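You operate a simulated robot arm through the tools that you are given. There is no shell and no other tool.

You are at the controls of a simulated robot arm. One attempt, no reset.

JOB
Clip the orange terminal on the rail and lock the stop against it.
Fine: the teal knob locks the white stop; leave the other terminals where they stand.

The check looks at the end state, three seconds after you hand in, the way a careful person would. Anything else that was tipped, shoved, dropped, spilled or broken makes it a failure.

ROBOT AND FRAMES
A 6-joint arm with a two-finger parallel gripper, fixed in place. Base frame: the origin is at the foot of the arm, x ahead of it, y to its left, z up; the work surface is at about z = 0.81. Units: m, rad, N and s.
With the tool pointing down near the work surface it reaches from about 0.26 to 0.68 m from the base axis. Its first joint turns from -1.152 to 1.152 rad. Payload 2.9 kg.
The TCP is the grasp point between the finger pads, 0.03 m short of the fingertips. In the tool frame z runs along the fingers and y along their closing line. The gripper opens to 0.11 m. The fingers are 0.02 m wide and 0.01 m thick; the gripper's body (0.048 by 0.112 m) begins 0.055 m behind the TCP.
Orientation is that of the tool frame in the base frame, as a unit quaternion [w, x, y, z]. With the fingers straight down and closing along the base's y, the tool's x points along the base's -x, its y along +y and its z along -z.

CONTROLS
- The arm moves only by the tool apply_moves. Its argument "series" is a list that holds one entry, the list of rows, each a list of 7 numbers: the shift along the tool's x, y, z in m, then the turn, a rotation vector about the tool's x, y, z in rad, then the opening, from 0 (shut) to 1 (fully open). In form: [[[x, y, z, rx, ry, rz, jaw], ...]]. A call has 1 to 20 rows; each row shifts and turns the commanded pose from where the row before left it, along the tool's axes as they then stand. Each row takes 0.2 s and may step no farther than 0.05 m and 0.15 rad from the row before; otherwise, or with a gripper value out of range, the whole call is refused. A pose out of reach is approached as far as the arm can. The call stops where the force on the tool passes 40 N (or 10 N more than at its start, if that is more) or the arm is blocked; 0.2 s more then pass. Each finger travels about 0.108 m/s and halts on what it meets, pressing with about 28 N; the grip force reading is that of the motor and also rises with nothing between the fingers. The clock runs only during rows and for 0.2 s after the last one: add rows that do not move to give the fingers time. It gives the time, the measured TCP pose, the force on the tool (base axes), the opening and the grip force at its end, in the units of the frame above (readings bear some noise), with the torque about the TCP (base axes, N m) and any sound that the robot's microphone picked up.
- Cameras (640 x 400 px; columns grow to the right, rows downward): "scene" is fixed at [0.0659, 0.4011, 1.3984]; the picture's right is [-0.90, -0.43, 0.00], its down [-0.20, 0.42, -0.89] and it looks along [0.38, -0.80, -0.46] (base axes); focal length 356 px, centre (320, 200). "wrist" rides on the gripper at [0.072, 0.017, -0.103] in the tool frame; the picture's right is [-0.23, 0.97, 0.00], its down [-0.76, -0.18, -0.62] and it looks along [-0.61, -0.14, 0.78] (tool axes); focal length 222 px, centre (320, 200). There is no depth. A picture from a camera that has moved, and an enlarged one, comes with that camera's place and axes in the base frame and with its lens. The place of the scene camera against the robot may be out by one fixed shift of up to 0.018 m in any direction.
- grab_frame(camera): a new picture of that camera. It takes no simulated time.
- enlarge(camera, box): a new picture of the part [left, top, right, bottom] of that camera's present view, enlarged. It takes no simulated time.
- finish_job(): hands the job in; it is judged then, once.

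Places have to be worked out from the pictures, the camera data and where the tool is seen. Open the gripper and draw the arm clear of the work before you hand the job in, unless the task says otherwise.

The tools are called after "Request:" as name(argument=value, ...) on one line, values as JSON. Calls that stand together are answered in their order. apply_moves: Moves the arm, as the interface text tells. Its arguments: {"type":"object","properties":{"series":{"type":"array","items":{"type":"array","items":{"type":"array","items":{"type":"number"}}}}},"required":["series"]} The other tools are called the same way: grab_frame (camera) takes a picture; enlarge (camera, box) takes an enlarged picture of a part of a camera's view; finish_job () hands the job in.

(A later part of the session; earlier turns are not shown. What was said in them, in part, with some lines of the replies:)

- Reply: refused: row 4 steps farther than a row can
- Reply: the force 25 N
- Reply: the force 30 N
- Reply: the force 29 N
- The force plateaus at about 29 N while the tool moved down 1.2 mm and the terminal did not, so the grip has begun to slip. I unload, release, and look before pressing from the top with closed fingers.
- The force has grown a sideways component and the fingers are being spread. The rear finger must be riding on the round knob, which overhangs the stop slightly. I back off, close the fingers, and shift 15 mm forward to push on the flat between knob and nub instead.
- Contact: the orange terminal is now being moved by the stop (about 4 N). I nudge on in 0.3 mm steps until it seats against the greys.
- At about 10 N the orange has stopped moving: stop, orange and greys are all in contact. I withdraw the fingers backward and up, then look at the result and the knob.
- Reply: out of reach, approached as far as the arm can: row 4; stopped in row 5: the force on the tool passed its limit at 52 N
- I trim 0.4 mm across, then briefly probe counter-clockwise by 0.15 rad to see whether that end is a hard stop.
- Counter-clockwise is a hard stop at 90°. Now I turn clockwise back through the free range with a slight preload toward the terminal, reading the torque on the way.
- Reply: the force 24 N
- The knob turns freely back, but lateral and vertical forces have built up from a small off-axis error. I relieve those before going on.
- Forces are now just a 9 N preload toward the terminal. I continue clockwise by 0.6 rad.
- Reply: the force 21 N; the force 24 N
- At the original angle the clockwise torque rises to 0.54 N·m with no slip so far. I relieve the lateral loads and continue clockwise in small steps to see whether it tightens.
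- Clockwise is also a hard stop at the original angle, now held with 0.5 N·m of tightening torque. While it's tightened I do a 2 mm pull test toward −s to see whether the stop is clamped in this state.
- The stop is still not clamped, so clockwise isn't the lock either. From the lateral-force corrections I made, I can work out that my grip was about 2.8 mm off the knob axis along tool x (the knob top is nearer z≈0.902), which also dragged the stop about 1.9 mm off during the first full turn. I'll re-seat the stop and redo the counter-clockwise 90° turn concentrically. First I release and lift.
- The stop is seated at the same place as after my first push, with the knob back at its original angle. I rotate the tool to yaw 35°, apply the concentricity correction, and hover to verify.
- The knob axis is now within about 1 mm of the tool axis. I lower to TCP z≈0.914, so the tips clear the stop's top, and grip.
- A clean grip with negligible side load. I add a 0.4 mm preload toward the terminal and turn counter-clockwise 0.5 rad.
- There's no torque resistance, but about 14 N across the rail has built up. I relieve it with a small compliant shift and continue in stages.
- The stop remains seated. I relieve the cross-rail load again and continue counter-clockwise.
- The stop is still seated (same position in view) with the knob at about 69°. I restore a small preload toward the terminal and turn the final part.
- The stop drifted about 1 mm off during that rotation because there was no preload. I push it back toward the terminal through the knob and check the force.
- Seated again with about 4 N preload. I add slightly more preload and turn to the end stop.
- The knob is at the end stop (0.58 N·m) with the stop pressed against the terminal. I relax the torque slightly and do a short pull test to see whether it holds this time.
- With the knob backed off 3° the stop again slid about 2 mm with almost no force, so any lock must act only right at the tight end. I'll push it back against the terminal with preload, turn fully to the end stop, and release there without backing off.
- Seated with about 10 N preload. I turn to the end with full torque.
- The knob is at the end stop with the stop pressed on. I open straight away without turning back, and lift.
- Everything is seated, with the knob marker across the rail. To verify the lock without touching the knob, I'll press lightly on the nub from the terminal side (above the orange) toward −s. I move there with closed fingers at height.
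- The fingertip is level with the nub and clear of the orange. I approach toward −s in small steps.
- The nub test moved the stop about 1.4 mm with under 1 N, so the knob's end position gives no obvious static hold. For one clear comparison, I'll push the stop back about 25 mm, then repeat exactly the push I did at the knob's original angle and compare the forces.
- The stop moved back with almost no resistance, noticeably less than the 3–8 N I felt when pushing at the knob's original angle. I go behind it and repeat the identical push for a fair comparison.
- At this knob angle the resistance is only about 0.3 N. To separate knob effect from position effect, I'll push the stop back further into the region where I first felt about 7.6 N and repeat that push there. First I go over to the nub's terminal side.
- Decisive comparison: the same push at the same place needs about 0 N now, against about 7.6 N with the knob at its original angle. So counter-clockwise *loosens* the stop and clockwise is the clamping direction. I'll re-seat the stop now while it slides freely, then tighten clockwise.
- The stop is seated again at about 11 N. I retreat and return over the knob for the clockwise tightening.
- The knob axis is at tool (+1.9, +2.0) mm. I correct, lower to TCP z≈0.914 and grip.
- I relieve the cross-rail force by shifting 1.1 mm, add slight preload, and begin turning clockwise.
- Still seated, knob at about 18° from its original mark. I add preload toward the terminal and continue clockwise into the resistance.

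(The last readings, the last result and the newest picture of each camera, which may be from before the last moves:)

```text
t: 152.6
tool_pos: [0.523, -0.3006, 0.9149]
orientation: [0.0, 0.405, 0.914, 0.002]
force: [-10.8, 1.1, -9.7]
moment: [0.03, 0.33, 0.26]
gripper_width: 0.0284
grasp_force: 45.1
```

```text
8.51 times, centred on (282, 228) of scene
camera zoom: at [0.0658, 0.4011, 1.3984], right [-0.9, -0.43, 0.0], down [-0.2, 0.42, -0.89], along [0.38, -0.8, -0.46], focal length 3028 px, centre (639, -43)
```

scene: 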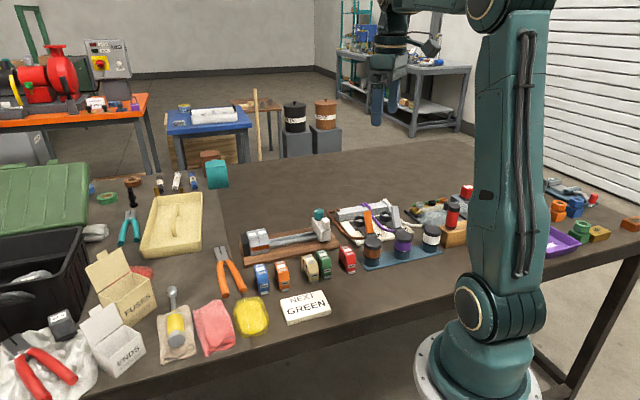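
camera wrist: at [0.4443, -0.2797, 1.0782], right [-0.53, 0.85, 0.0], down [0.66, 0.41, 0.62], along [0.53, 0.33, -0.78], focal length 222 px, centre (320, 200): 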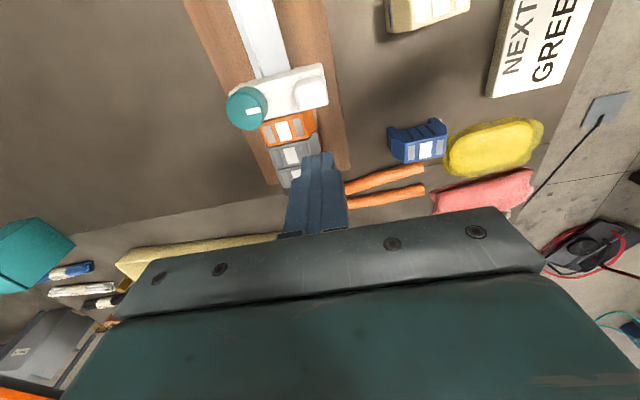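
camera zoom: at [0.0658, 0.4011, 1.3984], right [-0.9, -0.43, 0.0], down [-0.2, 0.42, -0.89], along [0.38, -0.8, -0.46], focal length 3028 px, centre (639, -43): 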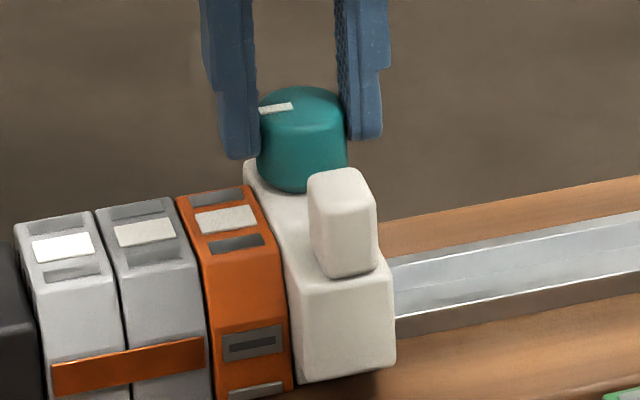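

Torque is now building (0.26 N·m) at the original mark. I keep tightening clockwise.

Request:
apply_moves(series=[[[0, 0, 0, 0, 0, 0.05, 0.0], [0, 0, 0, 0, 0, 0.05, 0.0], [0, 0, 0, 0, 0, 0, 0.0]]])

Request:
apply_moves(series=[[[0, 0, 0, 0, 0, 0.05, 0.0], [0, 0, 0, 0, 0, 0.05, 0.0], [0, 0, 0, 0, 0, 0, 0.0]]])

Request:
enlarge(camera="wrist", box=[240, 90, 400, 210])

Request:
enlarge(camera="scene", box=[260, 205, 305, 252])

```text
t: 153.4
tool_pos: [0.5241, -0.3012, 0.9152]
orientation: [0.002, 0.451, 0.892, 0.001]
force: [-2.4, -5.6, -7.2]
moment: [-0.44, -0.07, 0.43]
gripper_width: 0.0285
grasp_force: 44.6
```

```text
t: 154.2
tool_pos: [0.5233, -0.2998, 0.9146]
orientation: [0.0, 0.494, 0.869, 0.001]
force: [-2.4, -5.9, -3.2]
moment: [-0.2, 0.03, 0.6]
gripper_width: 0.0286
grasp_force: 44.9
```

```text
3.33 times, centred on (320, 150) of wrist
camera zoom: at [0.5001, -0.2292, 1.0186], right [0.95, 0.3, 0.0], down [0.24, -0.75, 0.62], along [0.19, -0.59, -0.78], focal length 740 px, centre (320, 367)
```

zoom: 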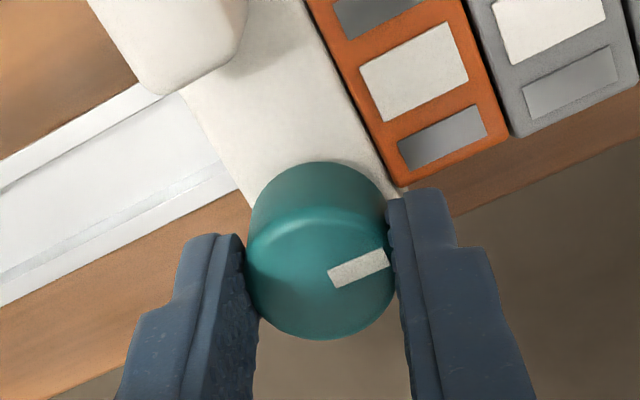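

```text
8.51 times, centred on (282, 228) of scene
camera zoom: at [0.0659, 0.401, 1.3985], right [-0.9, -0.43, 0.0], down [-0.2, 0.42, -0.89], along [0.38, -0.8, -0.46], focal length 3028 px, centre (639, -43)
```

zoom: 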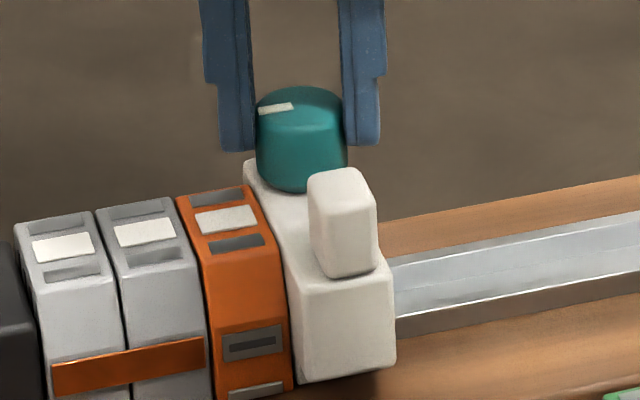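

Tightening torque has reached 0.60 N·m with the stop still pressed on the terminal. I release here without backing off and lift.

Request:
apply_moves(series=[[[0, 0, 0, 0, 0, 0, 0.4], [0, 0, 0, 0, 0, 0, 0.45], [0, 0, -0.02, 0, 0, 0, 0.45], [0, 0, -0.04, 0, 0, 0, 0.45], [0, 0, 0, 0, 0, 0, 0.45]]])

Request:
enlarge(camera="scene", box=[260, 205, 305, 252])

Request:
enlarge(camera="wrist", box=[220, 40, 420, 190])

```text
t: 155.4
tool_pos: [0.523, -0.3022, 0.9739]
orientation: [0.0, 0.494, 0.869, 0.001]
force: [-0.2, 0.1, 0.1]
moment: [-0.05, 0.0, 0.03]
gripper_width: 0.0496
grasp_force: 0.1
```

```text
8.51 times, centred on (282, 228) of scene
camera zoom: at [0.0659, 0.4011, 1.3984], right [-0.9, -0.43, 0.0], down [-0.2, 0.42, -0.89], along [0.38, -0.8, -0.46], focal length 3028 px, centre (639, -43)
```

zoom: 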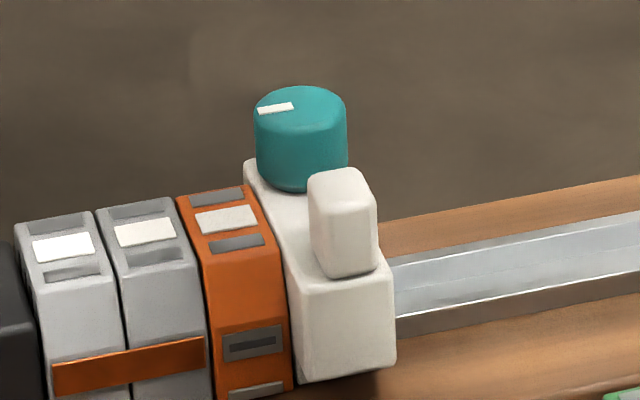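

```text
2.67 times, centred on (320, 115) of wrist
camera zoom: at [0.4998, -0.2314, 1.0777], right [0.95, 0.3, 0.0], down [0.24, -0.75, 0.62], along [0.19, -0.59, -0.78], focal length 592 px, centre (320, 427)
```

zoom: 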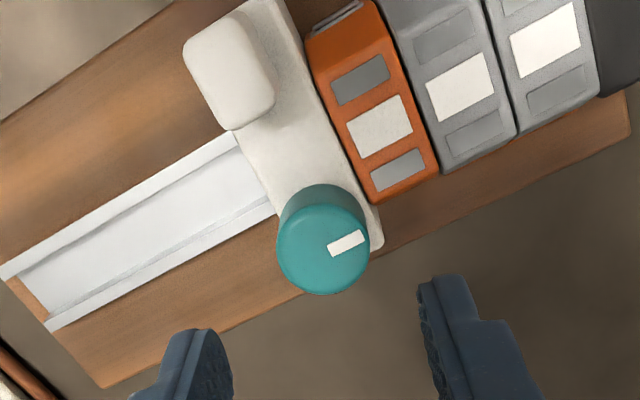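

Now I repeat the nub test with the knob tightened clockwise: first the tool goes back to yaw 45° with closed fingers on the nub's terminal side.

Request:
apply_moves(series=[[[0, 0, 0, 0, 0, -0.14, 0.3], [0, 0, 0, 0, 0, -0.14, 0.2], [0, 0, 0, 0, 0, -0.14, 0], [0, 0, 0, 0, 0, -0.14, 0], [0, 0, 0, 0, 0, -0.14, 0], [0, 0, 0, 0, 0, -0.14, 0], [0, 0, 0, 0, 0, -0.14, 0], [0, 0, 0, 0, 0, -0.14, 0], [0, 0, 0, 0, 0, -0.14, 0], [0, 0, 0, 0, 0, -0.14, 0], [0, 0, 0, 0, 0, -0.14, 0], [0, 0, 0, 0, 0, -0.14, 0], [0, 0, 0, 0, 0, -0.14, 0], [-0.01, 0.018, 0, 0, 0, 0, 0], [-0.01, 0.018, 0, 0, 0, 0, 0], [-0.011, 0.0175, 0, 0, 0, 0, 0], [0, 0, 0.025, 0, 0, 0, 0], [0, 0, 0.02, 0, 0, 0, 0], [0, 0, 0.01, 0, 0, 0, 0], [0, 0, 0, 0, 0, 0, 0]]])

Request:
enlarge(camera="scene", box=[260, 205, 305, 252])

```text
t: 159.6
tool_pos: [0.5064, -0.2404, 0.9198]
orientation: [0.001, -0.383, 0.924, 0.002]
force: [-0.2, -0.9, -0.1]
moment: [0.01, 0.01, -0.01]
gripper_width: 0.0
grasp_force: 28.4
```

```text
8.51 times, centred on (282, 228) of scene
camera zoom: at [0.0659, 0.4011, 1.3984], right [-0.9, -0.43, 0.0], down [-0.2, 0.42, -0.89], along [0.38, -0.8, -0.46], focal length 3028 px, centre (639, -43)
```

zoom: 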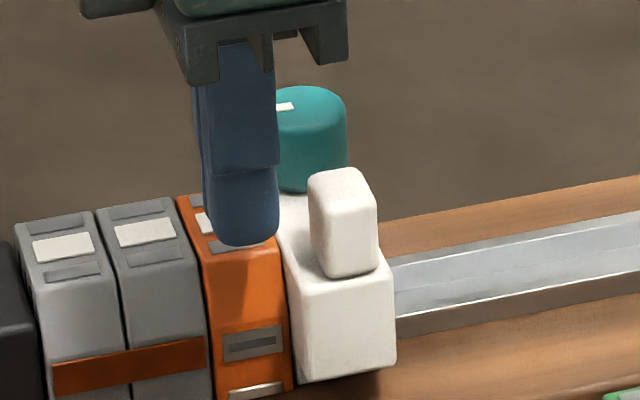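

Request:
apply_moves(series=[[[0.004, 0, 0.001, 0, 0, 0, 0], [0.004, 0, 0, 0, 0, 0, 0], [0.002, 0, 0, 0, 0, 0, 0], [0.001, 0, 0, 0, 0, 0, 0], [0, 0, 0, 0, 0, 0, 0]]])

Request:
apply_moves(series=[[[0.0006, 0, 0, 0, 0, 0, 0], [0.0006, 0, 0, 0, 0, 0, 0], [0, 0, 0, 0, 0, 0, 0]]])

Request:
enlarge(camera="scene", box=[260, 205, 305, 252])

```text
t: 160.8
tool_pos: [0.4981, -0.2492, 0.9184]
orientation: [0.001, -0.383, 0.924, 0.002]
force: [-0.5, -0.6, -0.1]
moment: [-0.02, -0.01, -0.01]
gripper_width: 0.0
grasp_force: 27.8
```

```text
t: 161.6
tool_pos: [0.4991, -0.25, 0.9176]
orientation: [0.001, -0.383, 0.924, 0.001]
force: [-0.1, -0.7, -0.1]
moment: [0.02, 0.04, 0.01]
gripper_width: 0.0
grasp_force: 27.9
```

```text
8.51 times, centred on (282, 228) of scene
camera zoom: at [0.0659, 0.4011, 1.3984], right [-0.9, -0.43, 0.0], down [-0.2, 0.42, -0.89], along [0.38, -0.8, -0.46], focal length 3028 px, centre (639, -43)
```

zoom: 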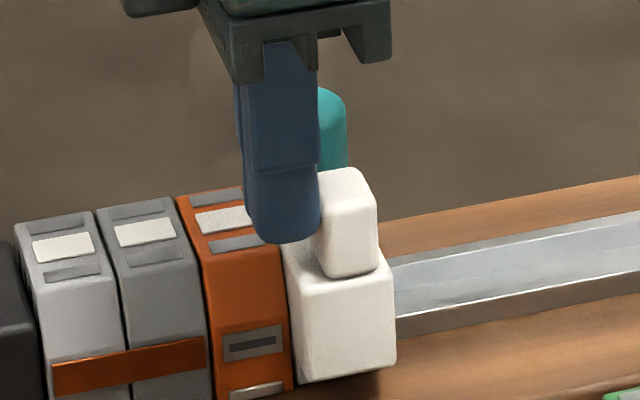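

Request:
apply_moves(series=[[[0.0006, 0, 0, 0, 0, 0, 0], [0.0006, 0, 0, 0, 0, 0, 0], [0, 0, 0, 0, 0, 0, 0]]])

Request:
apply_moves(series=[[[0.0006, 0, 0, 0, 0, 0, 0], [0, 0, 0, 0, 0, 0, 0]]])

Request:
enlarge(camera="scene", box=[260, 205, 305, 252])

```text
t: 162.4
tool_pos: [0.4968, -0.2502, 0.918]
orientation: [0.001, -0.384, 0.924, 0.0]
force: [0.3, 1.9, -0.8]
moment: [0.07, -0.03, 0.0]
gripper_width: 0.0002
grasp_force: 28.1
```

```text
t: 163.0
tool_pos: [0.4968, -0.2514, 0.9179]
orientation: [0.0, -0.383, 0.924, 0.0]
force: [0.2, 0.0, 0.0]
moment: [0.02, 0.04, 0.01]
gripper_width: 0.0
grasp_force: 27.2
```

```text
8.51 times, centred on (282, 228) of scene
camera zoom: at [0.0659, 0.4011, 1.3984], right [-0.9, -0.43, 0.0], down [-0.2, 0.42, -0.89], along [0.38, -0.8, -0.46], focal length 3028 px, centre (639, -43)
```

zoom: 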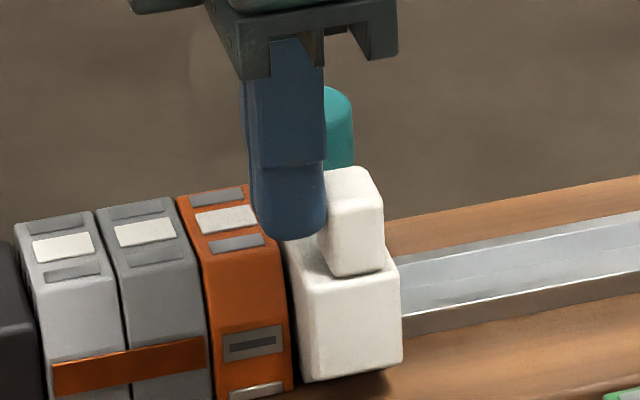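

Even tightened clockwise, the stop shifted with under 2 N. To settle whether the knob angle matters at all, I repeat the same long push at this knob angle, starting by moving the stop back.

Request:
apply_moves(series=[[[0.005, 0, 0, 0, 0, 0, 0], [0.008, 0, 0, 0, 0, 0, 0], [0.008, 0, 0, 0, 0, 0, 0], [0.008, 0, 0, 0, 0, 0, 0], [0.008, 0, 0, 0, 0, 0, 0], [0.008, 0, 0, 0, 0, 0, 0], [0.008, 0, 0, 0, 0, 0, 0], [0, 0, 0, 0, 0, 0, 0]]])

Request:
apply_moves(series=[[[-0.004, 0, 0, 0, 0, 0, 0], [0, 0, -0.03, 0, 0, 0, 0], [0, 0, -0.03, 0, 0, 0, 0], [0.019, -0.008, 0, 0, 0, 0, 0], [0.019, -0.008, 0, 0, 0, 0, 0], [0.0186, -0.0078, 0, 0, 0, 0, 0], [0, 0, 0.04, 0, 0, 0, 0], [0, 0, 0.04, 0, 0, 0, 0], [0, 0, 0.018, 0, 0, 0, 0], [0, 0, 0, 0, 0, 0, 0]]])

Request:
enlarge(camera="scene", box=[250, 190, 340, 255])

```text
t: 164.8
tool_pos: [0.4559, -0.2883, 0.9184]
orientation: [-0.002, -0.382, 0.924, 0.002]
force: [4.9, 2.5, 1.9]
moment: [0.03, -0.12, 0.02]
gripper_width: 0.0
grasp_force: 28.6
```

```text
t: 167.0
tool_pos: [0.4392, -0.3421, 0.88]
orientation: [0.001, -0.383, 0.924, 0.0]
force: [-0.2, -0.1, -0.3]
moment: [-0.01, 0.0, -0.01]
gripper_width: 0.0
grasp_force: 28.0
```

```text
6.15 times, centred on (295, 222) of scene
camera zoom: at [0.0659, 0.4011, 1.3984], right [-0.9, -0.43, 0.0], down [-0.2, 0.42, -0.89], along [0.38, -0.8, -0.46], focal length 2189 px, centre (474, 62)
```

zoom: 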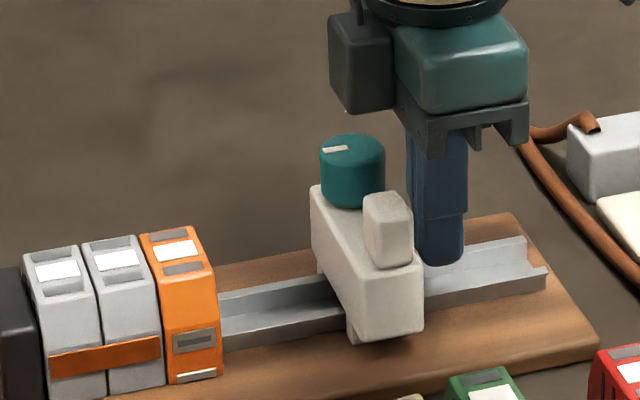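

At this angle the same fast push left a 5 N reaction, versus 0 N with the knob counter-clockwise. I confirm with the forward push from behind.

Request:
apply_moves(series=[[[-0.005, 0, 0, 0, 0, 0, 0], [-0.005, 0, 0, 0, 0, 0, 0], [-0.009, 0, 0, 0, 0, 0, 0], [-0.009, 0, 0, 0, 0, 0, 0], [-0.009, 0, 0, 0, 0, 0, 0], [0, 0, 0, 0, 0, 0, 0]]])

Request:
enlarge(camera="scene", box=[250, 190, 330, 255])

```text
t: 168.4
tool_pos: [0.4676, -0.3152, 0.8806]
orientation: [0.002, -0.385, 0.923, 0.001]
force: [-7.5, -4.1, 0.8]
moment: [-0.04, 0.28, -0.02]
gripper_width: 0.0
grasp_force: 28.4
```

```text
6.15 times, centred on (290, 222) of scene
camera zoom: at [0.0657, 0.4011, 1.3985], right [-0.9, -0.43, 0.0], down [-0.2, 0.42, -0.89], along [0.38, -0.8, -0.46], focal length 2189 px, centre (505, 62)
```

zoom: 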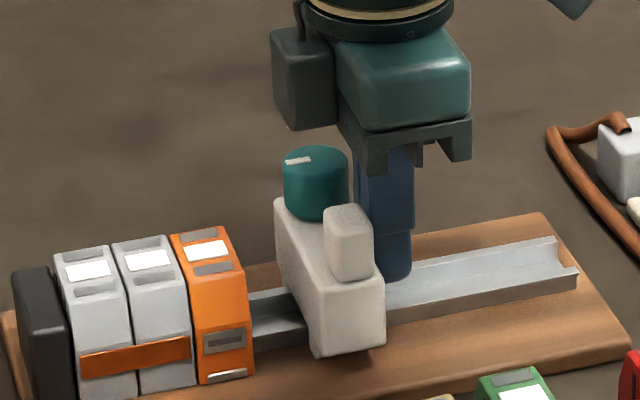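

Confirmed: 8.2 N static reaction at this knob angle against zero at the other end, so the knob clamps at its clockwise end and releases counter-clockwise. Next I measure how much force the clamp really holds, using tiny forward increments.

Request:
apply_moves(series=[[[-0.0004, 0, 0, 0, 0, 0, 0], [0, 0, 0, 0, 0, 0, 0]]])

Request:
apply_moves(series=[[[-0.0004, 0, 0, 0, 0, 0, 0], [0, 0, 0, 0, 0, 0, 0]]])

Request:
apply_moves(series=[[[-0.0004, 0, 0, 0, 0, 0, 0], [0, 0, 0, 0, 0, 0, 0]]])

Request:
apply_moves(series=[[[-0.0004, 0, 0, 0, 0, 0, 0], [0, 0, 0, 0, 0, 0, 0]]])

Request:
apply_moves(series=[[[-0.0004, 0, 0, 0, 0, 0, 0], [0, 0, 0, 0, 0, 0, 0]]])

Request:
apply_moves(series=[[[0, 0, 0, 0, 0, 0, 0], [0, 0, 0, 0, 0, 0, 0], [0, 0, 0, 0, 0, 0, 0], [0, 0, 0, 0, 0, 0, 0], [0, 0, 0, 0, 0, 0, 0]]])

```text
t: 169.0
tool_pos: [0.4667, -0.3145, 0.8808]
orientation: [0.001, -0.384, 0.923, 0.001]
force: [-0.6, -0.2, -0.1]
moment: [0.02, 0.01, -0.04]
gripper_width: 0.0001
grasp_force: 28.5
```

```text
t: 169.6
tool_pos: [0.4654, -0.3149, 0.8801]
orientation: [0.001, -0.384, 0.923, 0.001]
force: [0.5, 0.2, 0.1]
moment: [0.02, -0.01, 0.01]
gripper_width: 0.0
grasp_force: 28.1
```

```text
t: 170.2
tool_pos: [0.4656, -0.3146, 0.8809]
orientation: [0.0, -0.383, 0.924, 0.002]
force: [-0.5, -0.6, -0.6]
moment: [-0.01, -0.03, 0.0]
gripper_width: 0.0
grasp_force: 28.3
```

```text
t: 170.8
tool_pos: [0.4649, -0.3159, 0.8803]
orientation: [0.0, -0.384, 0.923, 0.001]
force: [0.5, -0.3, -0.4]
moment: [0.01, 0.04, 0.05]
gripper_width: 0.0
grasp_force: 28.1
```

```text
t: 171.4
tool_pos: [0.4661, -0.3148, 0.8806]
orientation: [0.0, -0.383, 0.924, 0.002]
force: [0.5, 0.5, 0.5]
moment: [-0.03, 0.0, 0.02]
gripper_width: 0.0
grasp_force: 27.8
```

```text
t: 172.6
tool_pos: [0.4662, -0.3149, 0.8808]
orientation: [0.001, -0.383, 0.924, 0.002]
force: [0.2, -0.9, -0.2]
moment: [0.01, 0.01, 0.01]
gripper_width: 0.0
grasp_force: 27.8
```

The clamp creeps slowly under a steady load but clearly resists at this knob position, while the counter-clockwise position is fully free. So the knob's clockwise end, where it now sits tightened, is the locked position. I push the stop forward to the terminal with the knob left there.

Request:
apply_moves(series=[[[-0.006, 0, 0, 0, 0, 0, 0], [-0.006, 0, 0, 0, 0, 0, 0], [-0.006, 0, 0, 0, 0, 0, 0], [-0.003, 0, 0, 0, 0, 0, 0], [0, 0, 0, 0, 0, 0, 0], [0, 0, 0, 0, 0, 0, 0]]])

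Request:
enlarge(camera="scene", box=[260, 205, 305, 252])

```text
t: 174.0
tool_pos: [0.4825, -0.299, 0.8795]
orientation: [0.001, -0.385, 0.923, 0.0]
force: [0.3, 0.7, 0.0]
moment: [0.0, -0.01, 0.02]
gripper_width: 0.0001
grasp_force: 28.1
```

```text
8.51 times, centred on (282, 228) of scene
camera zoom: at [0.0659, 0.4011, 1.3984], right [-0.9, -0.43, 0.0], down [-0.2, 0.42, -0.89], along [0.38, -0.8, -0.46], focal length 3028 px, centre (639, -43)
```

zoom: 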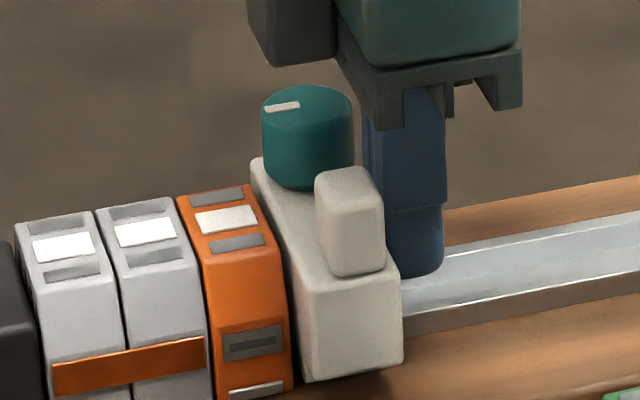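

The stop is 2–3 mm short of the terminal. I continue with small increments, logging the force to see what the lock holds before it slips.

Request:
apply_moves(series=[[[-0.0003, 0, 0, 0, 0, 0, 0]]])

Request:
apply_moves(series=[[[-0.0003, 0, 0, 0, 0, 0, 0]]])

Request:
apply_moves(series=[[[-0.0003, 0, 0, 0, 0, 0, 0]]])

Request:
apply_moves(series=[[[-0.0003, 0, 0, 0, 0, 0, 0]]])

Request:
apply_moves(series=[[[-0.0003, 0, 0, 0, 0, 0, 0]]])

Request:
enlarge(camera="scene", box=[260, 205, 305, 252])

```text
t: 174.4
tool_pos: [0.4825, -0.2985, 0.8808]
orientation: [0.0, -0.384, 0.923, 0.001]
force: [0.1, 0.3, -0.9]
moment: [0.02, -0.02, 0.03]
gripper_width: 0.0001
grasp_force: 28.4
```

```text
t: 174.8
tool_pos: [0.4819, -0.2995, 0.8814]
orientation: [0.0, -0.384, 0.923, 0.001]
force: [0.4, -0.3, 0.3]
moment: [-0.01, -0.05, -0.06]
gripper_width: 0.0
grasp_force: 27.7
```

```text
t: 175.2
tool_pos: [0.4826, -0.2991, 0.8802]
orientation: [0.001, -0.384, 0.923, 0.002]
force: [-0.2, 0.2, 0.3]
moment: [0.0, 0.02, -0.01]
gripper_width: 0.0002
grasp_force: 28.3
```

```text
t: 175.6
tool_pos: [0.482, -0.2989, 0.8802]
orientation: [0.001, -0.383, 0.924, 0.001]
force: [0.4, 0.0, 0.3]
moment: [0.0, 0.0, 0.0]
gripper_width: 0.0
grasp_force: 28.2
```

```text
t: 176.0
tool_pos: [0.4833, -0.2981, 0.88]
orientation: [0.002, -0.384, 0.923, 0.0]
force: [0.5, 0.3, 0.5]
moment: [0.0, -0.02, 0.02]
gripper_width: 0.0
grasp_force: 27.9
```

```text
8.51 times, centred on (282, 228) of scene
camera zoom: at [0.0659, 0.4011, 1.3984], right [-0.9, -0.43, 0.0], down [-0.2, 0.42, -0.89], along [0.38, -0.8, -0.46], focal length 3028 px, centre (639, -43)
```

zoom: 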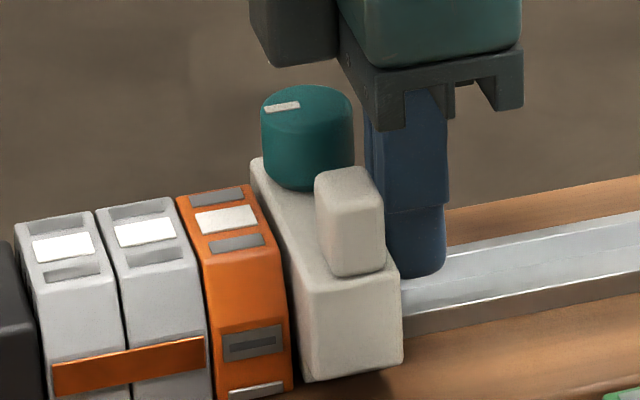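

The arm evidently does not execute such tiny steps (neither tool nor stop moved), so force readings from micro-steps mean little. The longer pushes are the valid comparison: about 8 N clamped against 0 N loose. I finish seating with 1 mm steps.

Request:
apply_moves(series=[[[-0.001, 0, 0, 0, 0, 0, 0], [-0.001, 0, 0, 0, 0, 0, 0], [0, 0, 0, 0, 0, 0, 0]]])

Request:
enlarge(camera="scene", box=[260, 205, 305, 252])

```text
t: 176.8
tool_pos: [0.4837, -0.2967, 0.8802]
orientation: [0.001, -0.384, 0.923, 0.002]
force: [-2.0, -0.5, 0.6]
moment: [-0.03, 0.02, 0.02]
gripper_width: 0.0
grasp_force: 27.9
```

```text
8.51 times, centred on (282, 228) of scene
camera zoom: at [0.0659, 0.4011, 1.3984], right [-0.9, -0.43, 0.0], down [-0.2, 0.42, -0.89], along [0.38, -0.8, -0.46], focal length 3028 px, centre (639, -43)
```

zoom: 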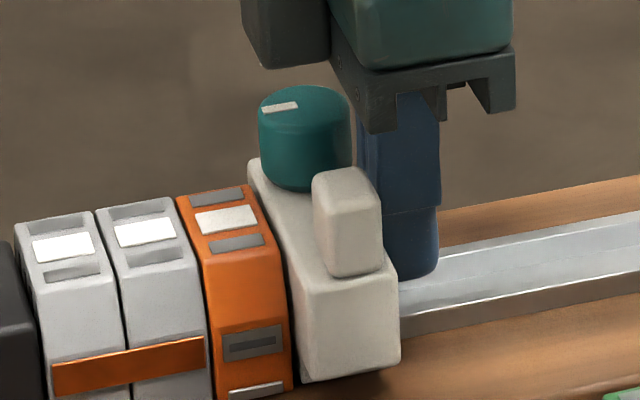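

Request:
apply_moves(series=[[[-0.001, 0, 0, 0, 0, 0, 0], [0, 0, 0, 0, 0, 0, 0]]])

Request:
apply_moves(series=[[[-0.0008, 0, 0, 0, 0, 0, 0], [0, 0, 0, 0, 0, 0, 0]]])

Request:
enlarge(camera="scene", box=[260, 205, 305, 252])

```text
t: 177.4
tool_pos: [0.4858, -0.2961, 0.8799]
orientation: [0.001, -0.383, 0.924, 0.0]
force: [-1.1, -0.2, -0.6]
moment: [-0.03, 0.03, 0.0]
gripper_width: 0.0001
grasp_force: 28.6
```

```text
t: 178.0
tool_pos: [0.4857, -0.2955, 0.8796]
orientation: [0.0, -0.384, 0.923, 0.001]
force: [-1.0, -0.8, -0.3]
moment: [-0.02, 0.01, 0.0]
gripper_width: 0.0
grasp_force: 28.3
```

```text
8.51 times, centred on (282, 228) of scene
camera zoom: at [0.0659, 0.4011, 1.3984], right [-0.9, -0.43, 0.0], down [-0.2, 0.42, -0.89], along [0.38, -0.8, -0.46], focal length 3028 px, centre (639, -43)
```

zoom: 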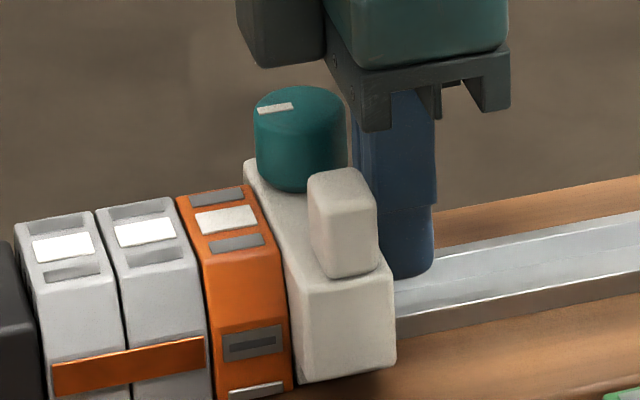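

The stop is now back in contact range (same image position as seated). I press it home to get a definite contact force.

Request:
apply_moves(series=[[[-0.001, 0, 0, 0, 0, 0, 0], [0, 0, 0, 0, 0, 0, 0]]])

Request:
enlarge(camera="scene", box=[260, 205, 305, 252])

```text
t: 178.6
tool_pos: [0.4852, -0.2955, 0.8804]
orientation: [0.001, -0.383, 0.924, 0.001]
force: [-4.6, -5.6, -1.3]
moment: [-0.17, 0.1, 0.02]
gripper_width: 0.0
grasp_force: 28.3
```

```text
8.51 times, centred on (282, 228) of scene
camera zoom: at [0.0658, 0.401, 1.3985], right [-0.9, -0.43, 0.0], down [-0.2, 0.42, -0.89], along [0.38, -0.8, -0.46], focal length 3028 px, centre (639, -43)
```

zoom: 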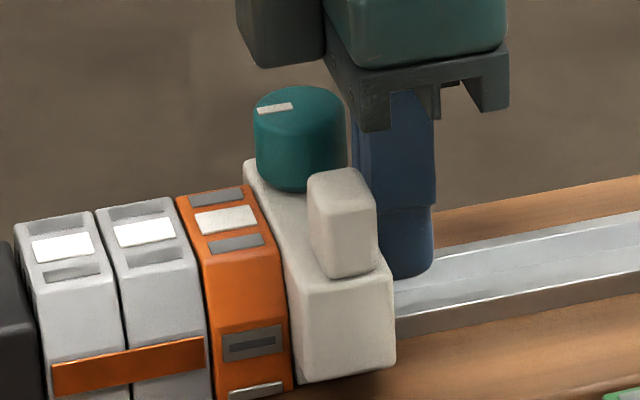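

Seated with about 7 N. I withdraw backward and up, open the gripper, and move clear to inspect.

Request:
apply_moves(series=[[[0.003, 0, 0, 0, 0, 0, 0], [0.009, 0, 0, 0, 0, 0, 0], [0, 0, -0.03, 0, 0, 0, 0], [0, 0, -0.04, 0, 0, 0, 0.3], [0, 0, -0.04, 0, 0, 0, 0.7], [0.03, 0, -0.03, 0, 0, 0, 1], [0.03, 0, 0, 0, 0, 0, 1], [0, 0, 0, 0, 0, 0, 1]]])

Request:
enlarge(camera="scene", box=[250, 200, 310, 255])

Request:
grab_frame(camera="wrist")

Request:
enlarge(camera="wrist", box=[260, 80, 400, 190])

```text
t: 180.4
tool_pos: [0.4344, -0.3484, 1.0203]
orientation: [0.002, -0.383, 0.924, 0.001]
force: [-0.1, -0.7, -0.7]
moment: [0.0, 0.01, 0.0]
gripper_width: 0.1099
grasp_force: 0.1
```

```text
7.27 times, centred on (280, 228) of scene
camera zoom: at [0.0659, 0.4011, 1.3984], right [-0.9, -0.43, 0.0], down [-0.2, 0.42, -0.89], along [0.38, -0.8, -0.46], focal length 2587 px, centre (611, 0)
```

zoom: 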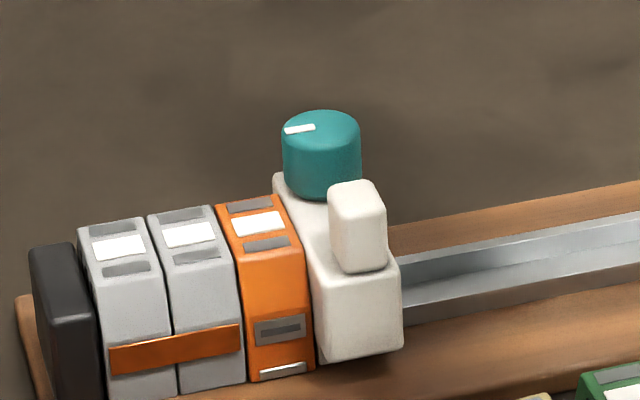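

```text
taken
camera wrist: at [0.3707, -0.3879, 1.1244], right [-0.53, 0.85, 0.0], down [0.66, 0.41, 0.62], along [0.53, 0.33, -0.78], focal length 222 px, centre (320, 200)
```

wrist: 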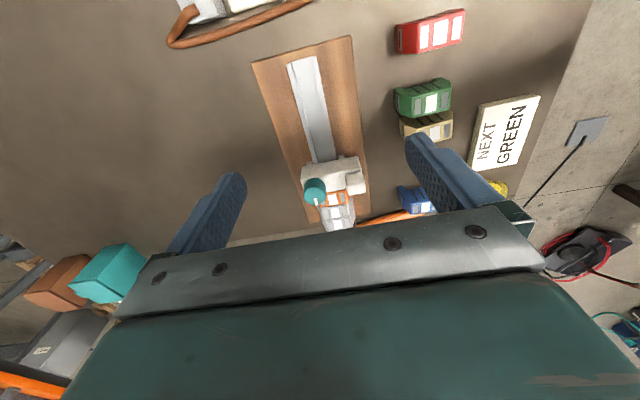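

```text
3.64 times, centred on (330, 135) of wrist
camera zoom: at [0.3707, -0.3879, 1.1244], right [-0.53, 0.85, 0.0], down [0.66, 0.41, 0.62], along [0.53, 0.33, -0.78], focal length 808 px, centre (284, 436)
```

zoom: 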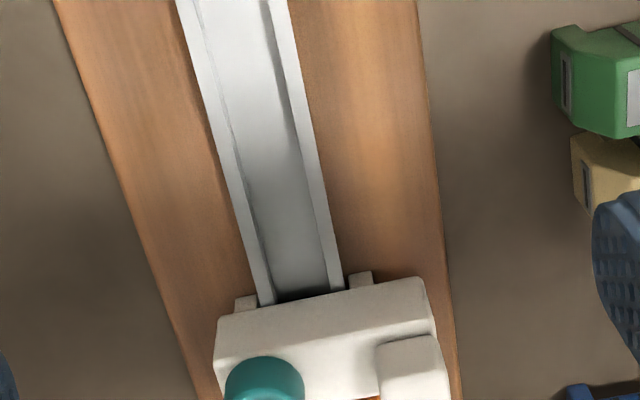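

Everything sits as intended and nothing else has moved. Before deciding I look closely at the knob's marker, to compare its angle with the start, and at the orange's contacts.

Request:
enlarge(camera="scene", box=[272, 208, 296, 226])

Request:
enlarge(camera="scene", box=[265, 222, 290, 254])

```text
16.00 times, centred on (284, 217) of scene
camera zoom: at [0.0659, 0.4011, 1.3984], right [-0.9, -0.43, 0.0], down [-0.2, 0.42, -0.89], along [0.38, -0.8, -0.46], focal length 5692 px, centre (896, -72)
```

zoom: 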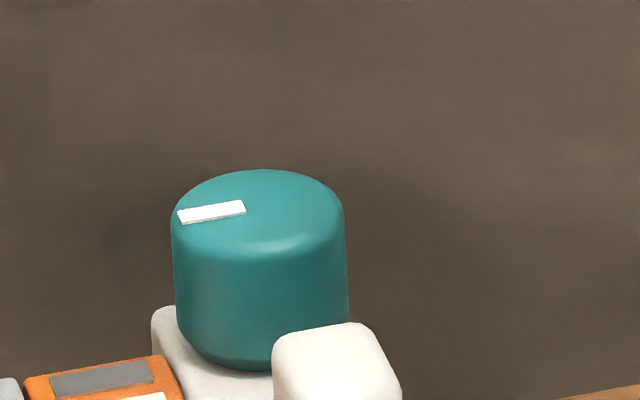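

```text
12.50 times, centred on (278, 238) of scene
camera zoom: at [0.0659, 0.4011, 1.3984], right [-0.9, -0.43, 0.0], down [-0.2, 0.42, -0.89], along [0.38, -0.8, -0.46], focal length 4447 px, centre (851, -275)
```

zoom: 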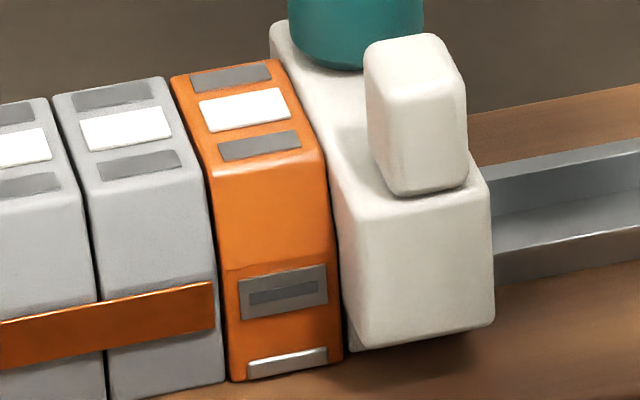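

The marker is back at exactly its starting angle (45.9° against 46° before). To judge whether this position is a real static hold or only drag, I'll do one clean test: a fast push via the nub, then wait without moving and see whether the reaction persists.

Request:
apply_moves(series=[[[-0.03, 0.0, 0, 0, 0, 0, 0.5], [-0.03, 0.005, 0, 0, 0, 0, 0], [-0.02, 0.008, 0, 0, 0, 0, 0], [-0.02, 0.008, 0, 0, 0, 0, 0], [-0.003, 0.004, 0.03, 0, 0, 0, 0], [0, 0, 0.035, 0, 0, 0, 0], [0, 0, 0.03, 0, 0, 0, 0], [0, 0, 0, 0, 0, 0, 0]]])

Request:
enlarge(camera="scene", box=[255, 195, 315, 250])

```text
t: 182.4
tool_pos: [0.4915, -0.2564, 0.9297]
orientation: [0.002, -0.383, 0.924, -0.001]
force: [-2.1, 1.6, 4.7]
moment: [-0.01, 0.11, 0.0]
gripper_width: 0.0003
grasp_force: 27.9
stopped in row 8: the force on the tool passed its limit at 42 N (the readings are from after the stop); the commanded pose is now the measured one
```

```text
7.27 times, centred on (285, 222) of scene
camera zoom: at [0.0658, 0.4012, 1.3984], right [-0.9, -0.43, 0.0], down [-0.2, 0.42, -0.89], along [0.38, -0.8, -0.46], focal length 2587 px, centre (574, 36)
```

zoom: 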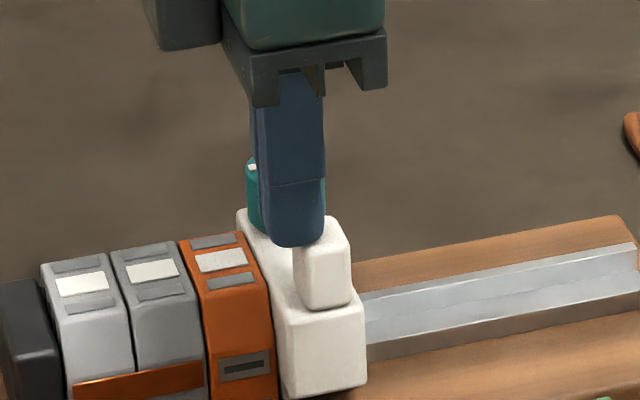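

I misjudged the offset and touched down on top of the nub (stopped at 42 N). Nothing appears displaced, so I lift off straight away and check.

Request:
apply_moves(series=[[[0, 0, -0.02, 0, 0, 0, 0], [0, 0, -0.03, 0, 0, 0, 0], [0, 0, 0, 0, 0, 0, 0]]])

Request:
enlarge(camera="scene", box=[250, 200, 310, 255])

Request:
enlarge(camera="wrist", box=[220, 60, 420, 210])

```text
t: 183.2
tool_pos: [0.4925, -0.2542, 0.9797]
orientation: [0.002, -0.383, 0.924, 0.0]
force: [0.3, -0.9, 0.5]
moment: [-0.02, -0.03, -0.01]
gripper_width: 0.0001
grasp_force: 28.0
```

```text
7.27 times, centred on (280, 228) of scene
camera zoom: at [0.0659, 0.4011, 1.3984], right [-0.9, -0.43, 0.0], down [-0.2, 0.42, -0.89], along [0.38, -0.8, -0.46], focal length 2587 px, centre (611, 0)
```

zoom: 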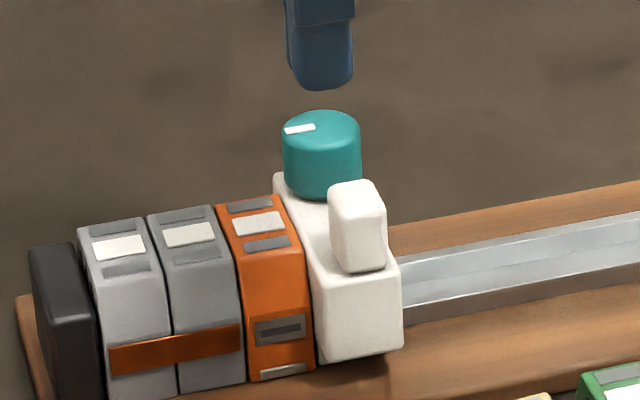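

```text
2.67 times, centred on (320, 135) of wrist
camera zoom: at [0.4285, -0.294, 1.083], right [-0.53, 0.85, 0.0], down [0.66, 0.41, 0.63], along [0.53, 0.33, -0.78], focal length 592 px, centre (320, 373)
```

zoom: 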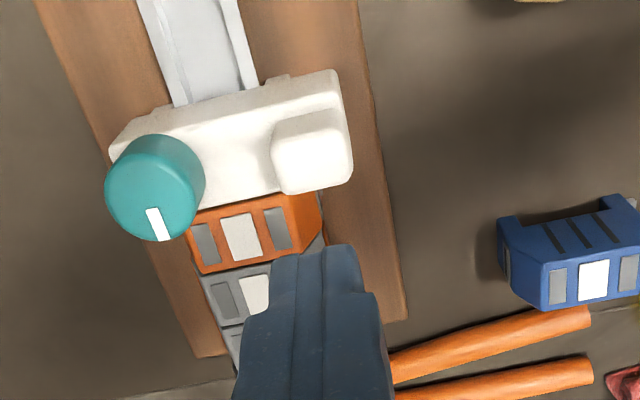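

Nothing moved. Now I go to the correct spot beside the nub (18.5 mm further toward the terminals) and descend.

Request:
apply_moves(series=[[[-0.01, 0, 0, 0, 0, 0, 0], [-0.0095, 0, 0, 0, 0, 0, 0], [0, 0, 0.025, 0, 0, 0, 0], [0, 0, 0.02, 0, 0, 0, 0], [0, 0, 0.016, 0, 0, 0, 0], [0, 0, 0, 0, 0, 0, 0]]])

Request:
apply_moves(series=[[[0.006, 0, 0, 0, 0, 0, 0], [0.006, 0, 0, 0, 0, 0, 0], [0.008, 0, 0, 0, 0, 0, 0], [0.008, 0, 0, 0, 0, 0, 0], [0.008, 0, 0, 0, 0, 0, 0]]])

Request:
apply_moves(series=[[[0, 0, 0, 0, 0, 0, 0]]])

Request:
apply_moves(series=[[[0, 0, 0, 0, 0, 0, 0], [0, 0, 0, 0, 0, 0, 0]]])

Request:
apply_moves(series=[[[0, 0, 0, 0, 0, 0, 0], [0, 0, 0, 0, 0, 0, 0], [0, 0, 0, 0, 0, 0, 0], [0, 0, 0, 0, 0, 0, 0]]])

Request:
enlarge(camera="scene", box=[250, 190, 330, 255])

```text
t: 184.6
tool_pos: [0.5048, -0.2426, 0.9198]
orientation: [0.002, -0.383, 0.924, 0.0]
force: [-0.2, -0.6, -0.3]
moment: [-0.02, 0.0, -0.03]
gripper_width: 0.0001
grasp_force: 27.9
```

```text
t: 185.8
tool_pos: [0.4797, -0.2669, 0.9187]
orientation: [0.002, -0.385, 0.923, 0.0]
force: [9.4, 13.6, 6.1]
moment: [0.21, -0.19, -0.04]
gripper_width: 0.0
grasp_force: 28.2
```

```text
t: 186.2
tool_pos: [0.4785, -0.2699, 0.9171]
orientation: [0.0, -0.381, 0.925, -0.001]
force: [0.0, 0.6, -0.4]
moment: [0.01, -0.01, 0.01]
gripper_width: 0.0001
grasp_force: 28.2
```

```text
t: 186.8
tool_pos: [0.4809, -0.2685, 0.9186]
orientation: [0.001, -0.383, 0.924, -0.001]
force: [0.2, -0.3, -0.4]
moment: [0.03, 0.0, -0.01]
gripper_width: 0.0001
grasp_force: 28.3
```

```text
t: 187.8
tool_pos: [0.4812, -0.2683, 0.9183]
orientation: [0.001, -0.383, 0.924, -0.001]
force: [0.3, -0.1, 0.5]
moment: [0.02, 0.02, -0.02]
gripper_width: 0.0002
grasp_force: 28.1
```

```text
6.15 times, centred on (290, 222) of scene
camera zoom: at [0.0659, 0.4011, 1.3984], right [-0.9, -0.43, 0.0], down [-0.2, 0.42, -0.89], along [0.38, -0.8, -0.46], focal length 2189 px, centre (505, 62)
```

zoom: 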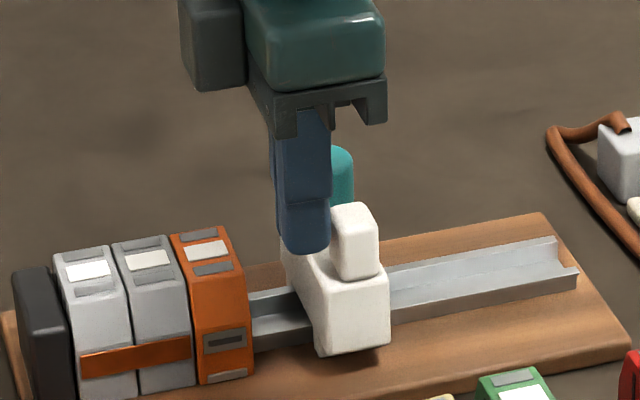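

This is the decisive result. Right after the push the reaction was 16 N and it then bled off as slow creep. That is a strong clamping friction that only creeps under load, whereas with the knob counter-clockwise there was no resistance at all. So the knob's present clockwise position *is* the locked one. I re-seat the stop one last time from behind and leave the knob alone.

Request:
apply_moves(series=[[[-0.004, 0, 0, 0, 0, 0, 0], [0, 0, -0.03, 0, 0, 0, 0], [0, 0, -0.03, 0, 0, 0, 0], [0.019, -0.008, 0, 0, 0, 0, 0], [0.019, -0.008, 0, 0, 0, 0, 0], [0.0185, -0.0075, 0, 0, 0, 0, 0], [0, 0, 0.04, 0, 0, 0, 0], [0, 0, 0.04, 0, 0, 0, 0], [0, 0, 0.018, 0, 0, 0, 0], [0, 0, 0, 0, 0, 0, 0]]])

Request:
enlarge(camera="scene", box=[250, 190, 330, 255])

```text
t: 190.0
tool_pos: [0.4612, -0.3205, 0.8781]
orientation: [0.003, -0.384, 0.923, -0.001]
force: [0.1, 0.1, -0.6]
moment: [0.0, 0.01, 0.01]
gripper_width: 0.0
grasp_force: 28.2
```

```text
6.15 times, centred on (290, 222) of scene
camera zoom: at [0.0659, 0.4011, 1.3984], right [-0.9, -0.43, 0.0], down [-0.2, 0.42, -0.89], along [0.38, -0.8, -0.46], focal length 2189 px, centre (505, 62)
```

zoom: 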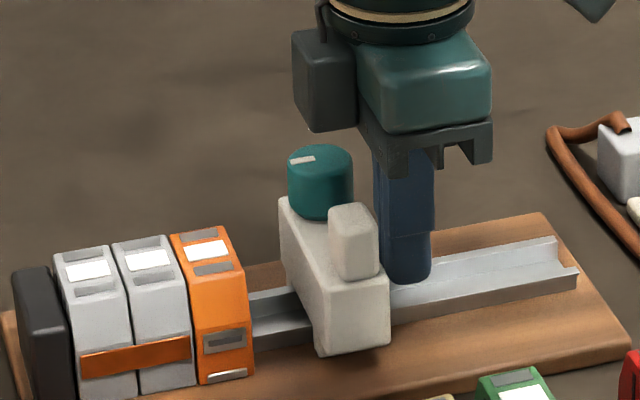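

Request:
apply_moves(series=[[[-0.006, 0, 0, 0, 0, 0, 0], [-0.006, 0, 0, 0, 0, 0, 0], [-0.006, 0, 0, 0, 0, 0, 0], [-0.006, 0, 0, 0, 0, 0, 0], [-0.005, 0, 0, 0, 0, 0, 0], [-0.003, 0, 0, 0, 0, 0, 0], [0, 0, 0, 0, 0, 0, 0], [0, 0, 0, 0, 0, 0, 0]]])

Request:
enlarge(camera="scene", box=[260, 205, 305, 252])

```text
t: 191.8
tool_pos: [0.4844, -0.2973, 0.8794]
orientation: [0.004, -0.386, 0.923, -0.001]
force: [-0.6, 0.1, 1.2]
moment: [-0.01, -0.02, 0.03]
gripper_width: 0.0
grasp_force: 28.0
```

```text
8.51 times, centred on (282, 228) of scene
camera zoom: at [0.0659, 0.4011, 1.3984], right [-0.9, -0.43, 0.0], down [-0.2, 0.42, -0.89], along [0.38, -0.8, -0.46], focal length 3028 px, centre (639, -43)
```

zoom: 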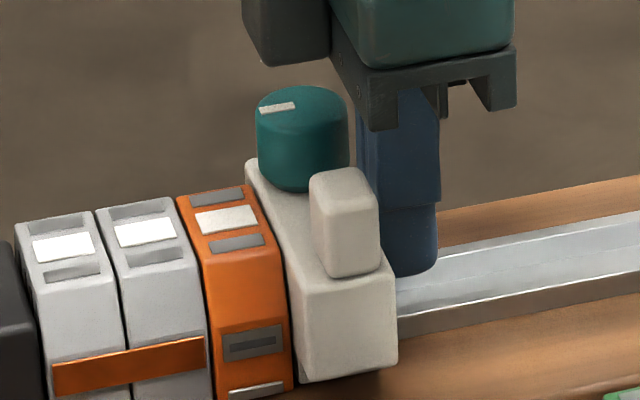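

Less than 1 mm remains. I press it home in 1 mm steps.

Request:
apply_moves(series=[[[-0.001, 0, 0, 0, 0, 0, 0], [-0.0008, 0, 0, 0, 0, 0, 0], [0, 0, 0, 0, 0, 0, 0], [0, 0, 0, 0, 0, 0, 0]]])

Request:
apply_moves(series=[[[-0.0008, 0, 0, 0, 0, 0, 0], [0, 0, 0, 0, 0, 0, 0], [0, 0, 0, 0, 0, 0, 0]]])

Request:
enlarge(camera="scene", box=[260, 205, 305, 252])

```text
t: 192.8
tool_pos: [0.4852, -0.2972, 0.8812]
orientation: [0.002, -0.384, 0.923, -0.001]
force: [0.5, 0.4, 1.1]
moment: [0.0, 0.03, -0.01]
gripper_width: 0.0
grasp_force: 27.6
```

```text
t: 193.6
tool_pos: [0.4858, -0.2965, 0.8802]
orientation: [0.002, -0.383, 0.924, 0.0]
force: [0.0, 0.1, 0.2]
moment: [-0.03, -0.03, -0.01]
gripper_width: 0.0
grasp_force: 28.3
```

```text
8.51 times, centred on (282, 228) of scene
camera zoom: at [0.0659, 0.4011, 1.3984], right [-0.9, -0.43, 0.0], down [-0.2, 0.42, -0.89], along [0.38, -0.8, -0.46], focal length 3028 px, centre (639, -43)
```

zoom: 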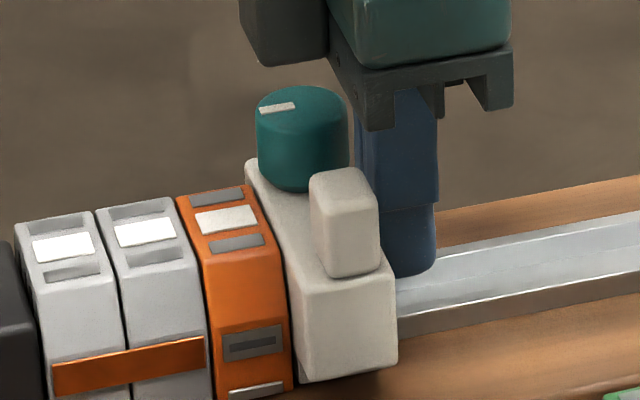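

Request:
apply_moves(series=[[[-0.001, 0, 0, 0, 0, 0, 0], [0, 0, 0, 0, 0, 0, 0], [0, 0, 0, 0, 0, 0, 0]]])

Request:
apply_moves(series=[[[-0.0008, 0, 0, 0, 0, 0, 0], [0, 0, 0, 0, 0, 0, 0], [0, 0, 0, 0, 0, 0, 0]]])

Request:
enlarge(camera="scene", box=[260, 205, 305, 252])

```text
t: 194.4
tool_pos: [0.4852, -0.2969, 0.8802]
orientation: [0.003, -0.384, 0.923, -0.001]
force: [-0.7, -1.5, 0.1]
moment: [-0.06, 0.05, 0.0]
gripper_width: 0.0001
grasp_force: 28.2
```

```text
t: 195.2
tool_pos: [0.4848, -0.2954, 0.8799]
orientation: [0.001, -0.383, 0.924, 0.0]
force: [-6.8, -8.4, 0.5]
moment: [-0.21, 0.18, -0.02]
gripper_width: 0.0
grasp_force: 28.5
```

```text
8.51 times, centred on (282, 228) of scene
camera zoom: at [0.0657, 0.4009, 1.3985], right [-0.9, -0.43, 0.0], down [-0.2, 0.42, -0.89], along [0.38, -0.8, -0.46], focal length 3028 px, centre (639, -43)
```

zoom: 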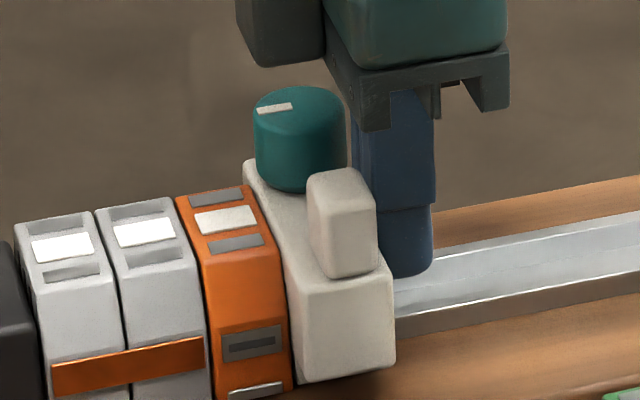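

Seated with about 11 N held against the stack. I withdraw, open the gripper and draw the arm well clear.

Request:
apply_moves(series=[[[0.003, 0, 0, 0, 0, 0, 0], [0.009, 0, 0, 0, 0, 0, 0], [0, 0, -0.03, 0, 0, 0, 0], [0, 0, -0.045, 0, 0, 0, 0.3], [0, 0, -0.045, 0, 0, 0, 0.7], [0.03, 0, -0.035, 0, 0, 0, 1], [0.035, 0.02, -0.025, 0, 0, 0, 1], [0.035, 0.02, -0.025, 0, 0, 0, 1], [0.035, 0.02, -0.025, 0, 0, 0, 1], [0.035, 0.02, -0.025, 0, 0, 0, 1], [0, 0, 0, 0, 0, 0, 1]]])

Request:
grab_frame(camera="scene")

Request:
enlarge(camera="scene", box=[235, 195, 345, 300])

Request:
enlarge(camera="scene", box=[265, 222, 290, 254])

Request:
grab_frame(camera="wrist")

```text
t: 197.6
tool_pos: [0.2982, -0.3693, 1.1338]
orientation: [0.001, -0.383, 0.924, 0.0]
force: [-0.2, 0.2, -1.7]
moment: [-0.02, -0.02, 0.01]
gripper_width: 0.1099
grasp_force: 0.1
```

```text
taken
```

scene: 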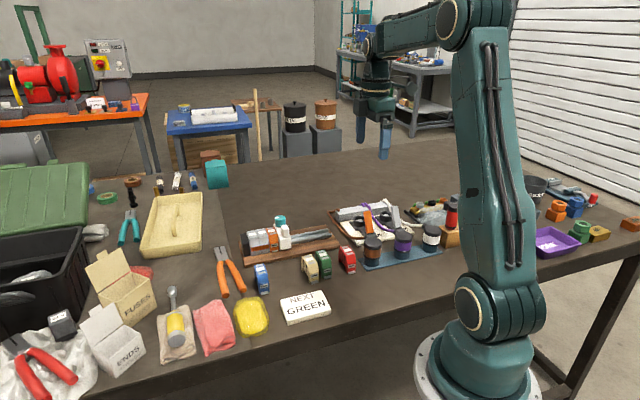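

```text
3.81 times, centred on (290, 248) of scene
camera zoom: at [0.0659, 0.4011, 1.3984], right [-0.9, -0.43, 0.0], down [-0.2, 0.42, -0.89], along [0.38, -0.8, -0.46], focal length 1355 px, centre (434, 19)
```

zoom: 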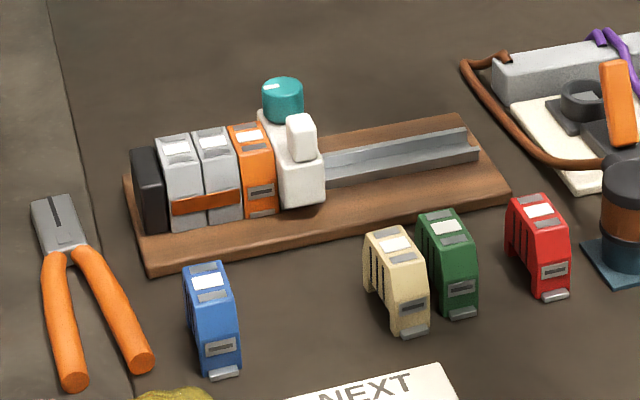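

```text
12.50 times, centred on (278, 238) of scene
camera zoom: at [0.0659, 0.4011, 1.3984], right [-0.9, -0.43, 0.0], down [-0.2, 0.42, -0.89], along [0.38, -0.8, -0.46], focal length 4447 px, centre (851, -275)
```

zoom: 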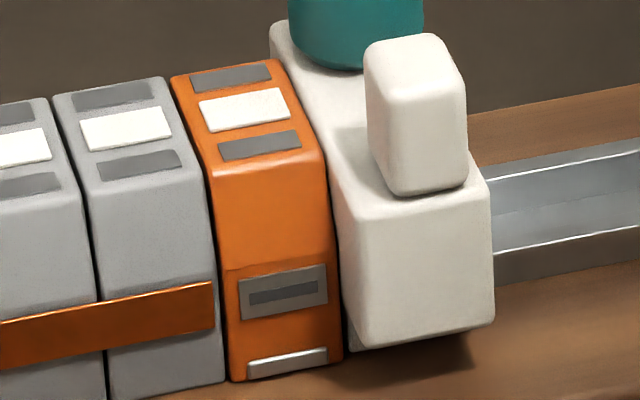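

```text
taken
camera wrist: at [0.2346, -0.408, 1.2374], right [-0.53, 0.85, 0.0], down [0.66, 0.41, 0.63], along [0.53, 0.33, -0.78], focal length 222 px, centre (320, 200)
```

wrist: 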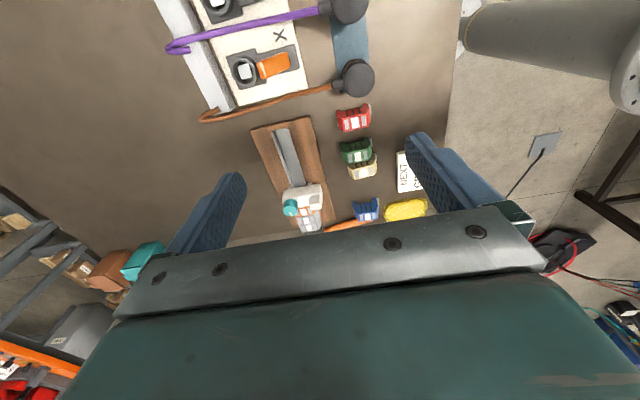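

Final state as I see it:
- **Orange terminal:** sits level with the greys and tight against them, with its foot drawn in.
- **White stop:** pressed against the orange terminal.
- **Teal knob:** at its tight clockwise end, the position where the stop resisted being moved.
- **Everything else:** unmoved. The gripper is open and the arm is clear.

I hand the job in.

Request:
finish_job()

```text
The job is handed in.
```

I handed the job in with the orange terminal on the rail and the stop pressed against it. I'm not certain the stop counts as locked, and the result hasn't come back.

- **Orange terminal:** It sits level with the two grey terminals and tight against them. Its metal foot moved in as it went onto the rail. The microphone reported no click, and I didn't pull on it to test the clip.
- **White stop:** It is in contact with the orange terminal. On the last push it held about 11 N before I backed the arm away.
- **Teal knob:** It is at its clockwise end, which is also where it started. At that end a fast push on the stop met up to 16 N. Turned about 90° counter-clockwise, the stop slid with almost no force. I therefore took the clockwise end as locked, but even there the stop creeps slowly under a steady push.
- **Everything else:** In the last pictures the other terminals, tools and cables look unmoved. While testing the lock I slid the stop back and forth several times. Once I pressed down on its nub by mistake, at 42 N, and saw no displacement afterwards.

I ignored the "NEXT GREEN" card, since the job asked for orange. The gripper is open and the arm is clear of the work.
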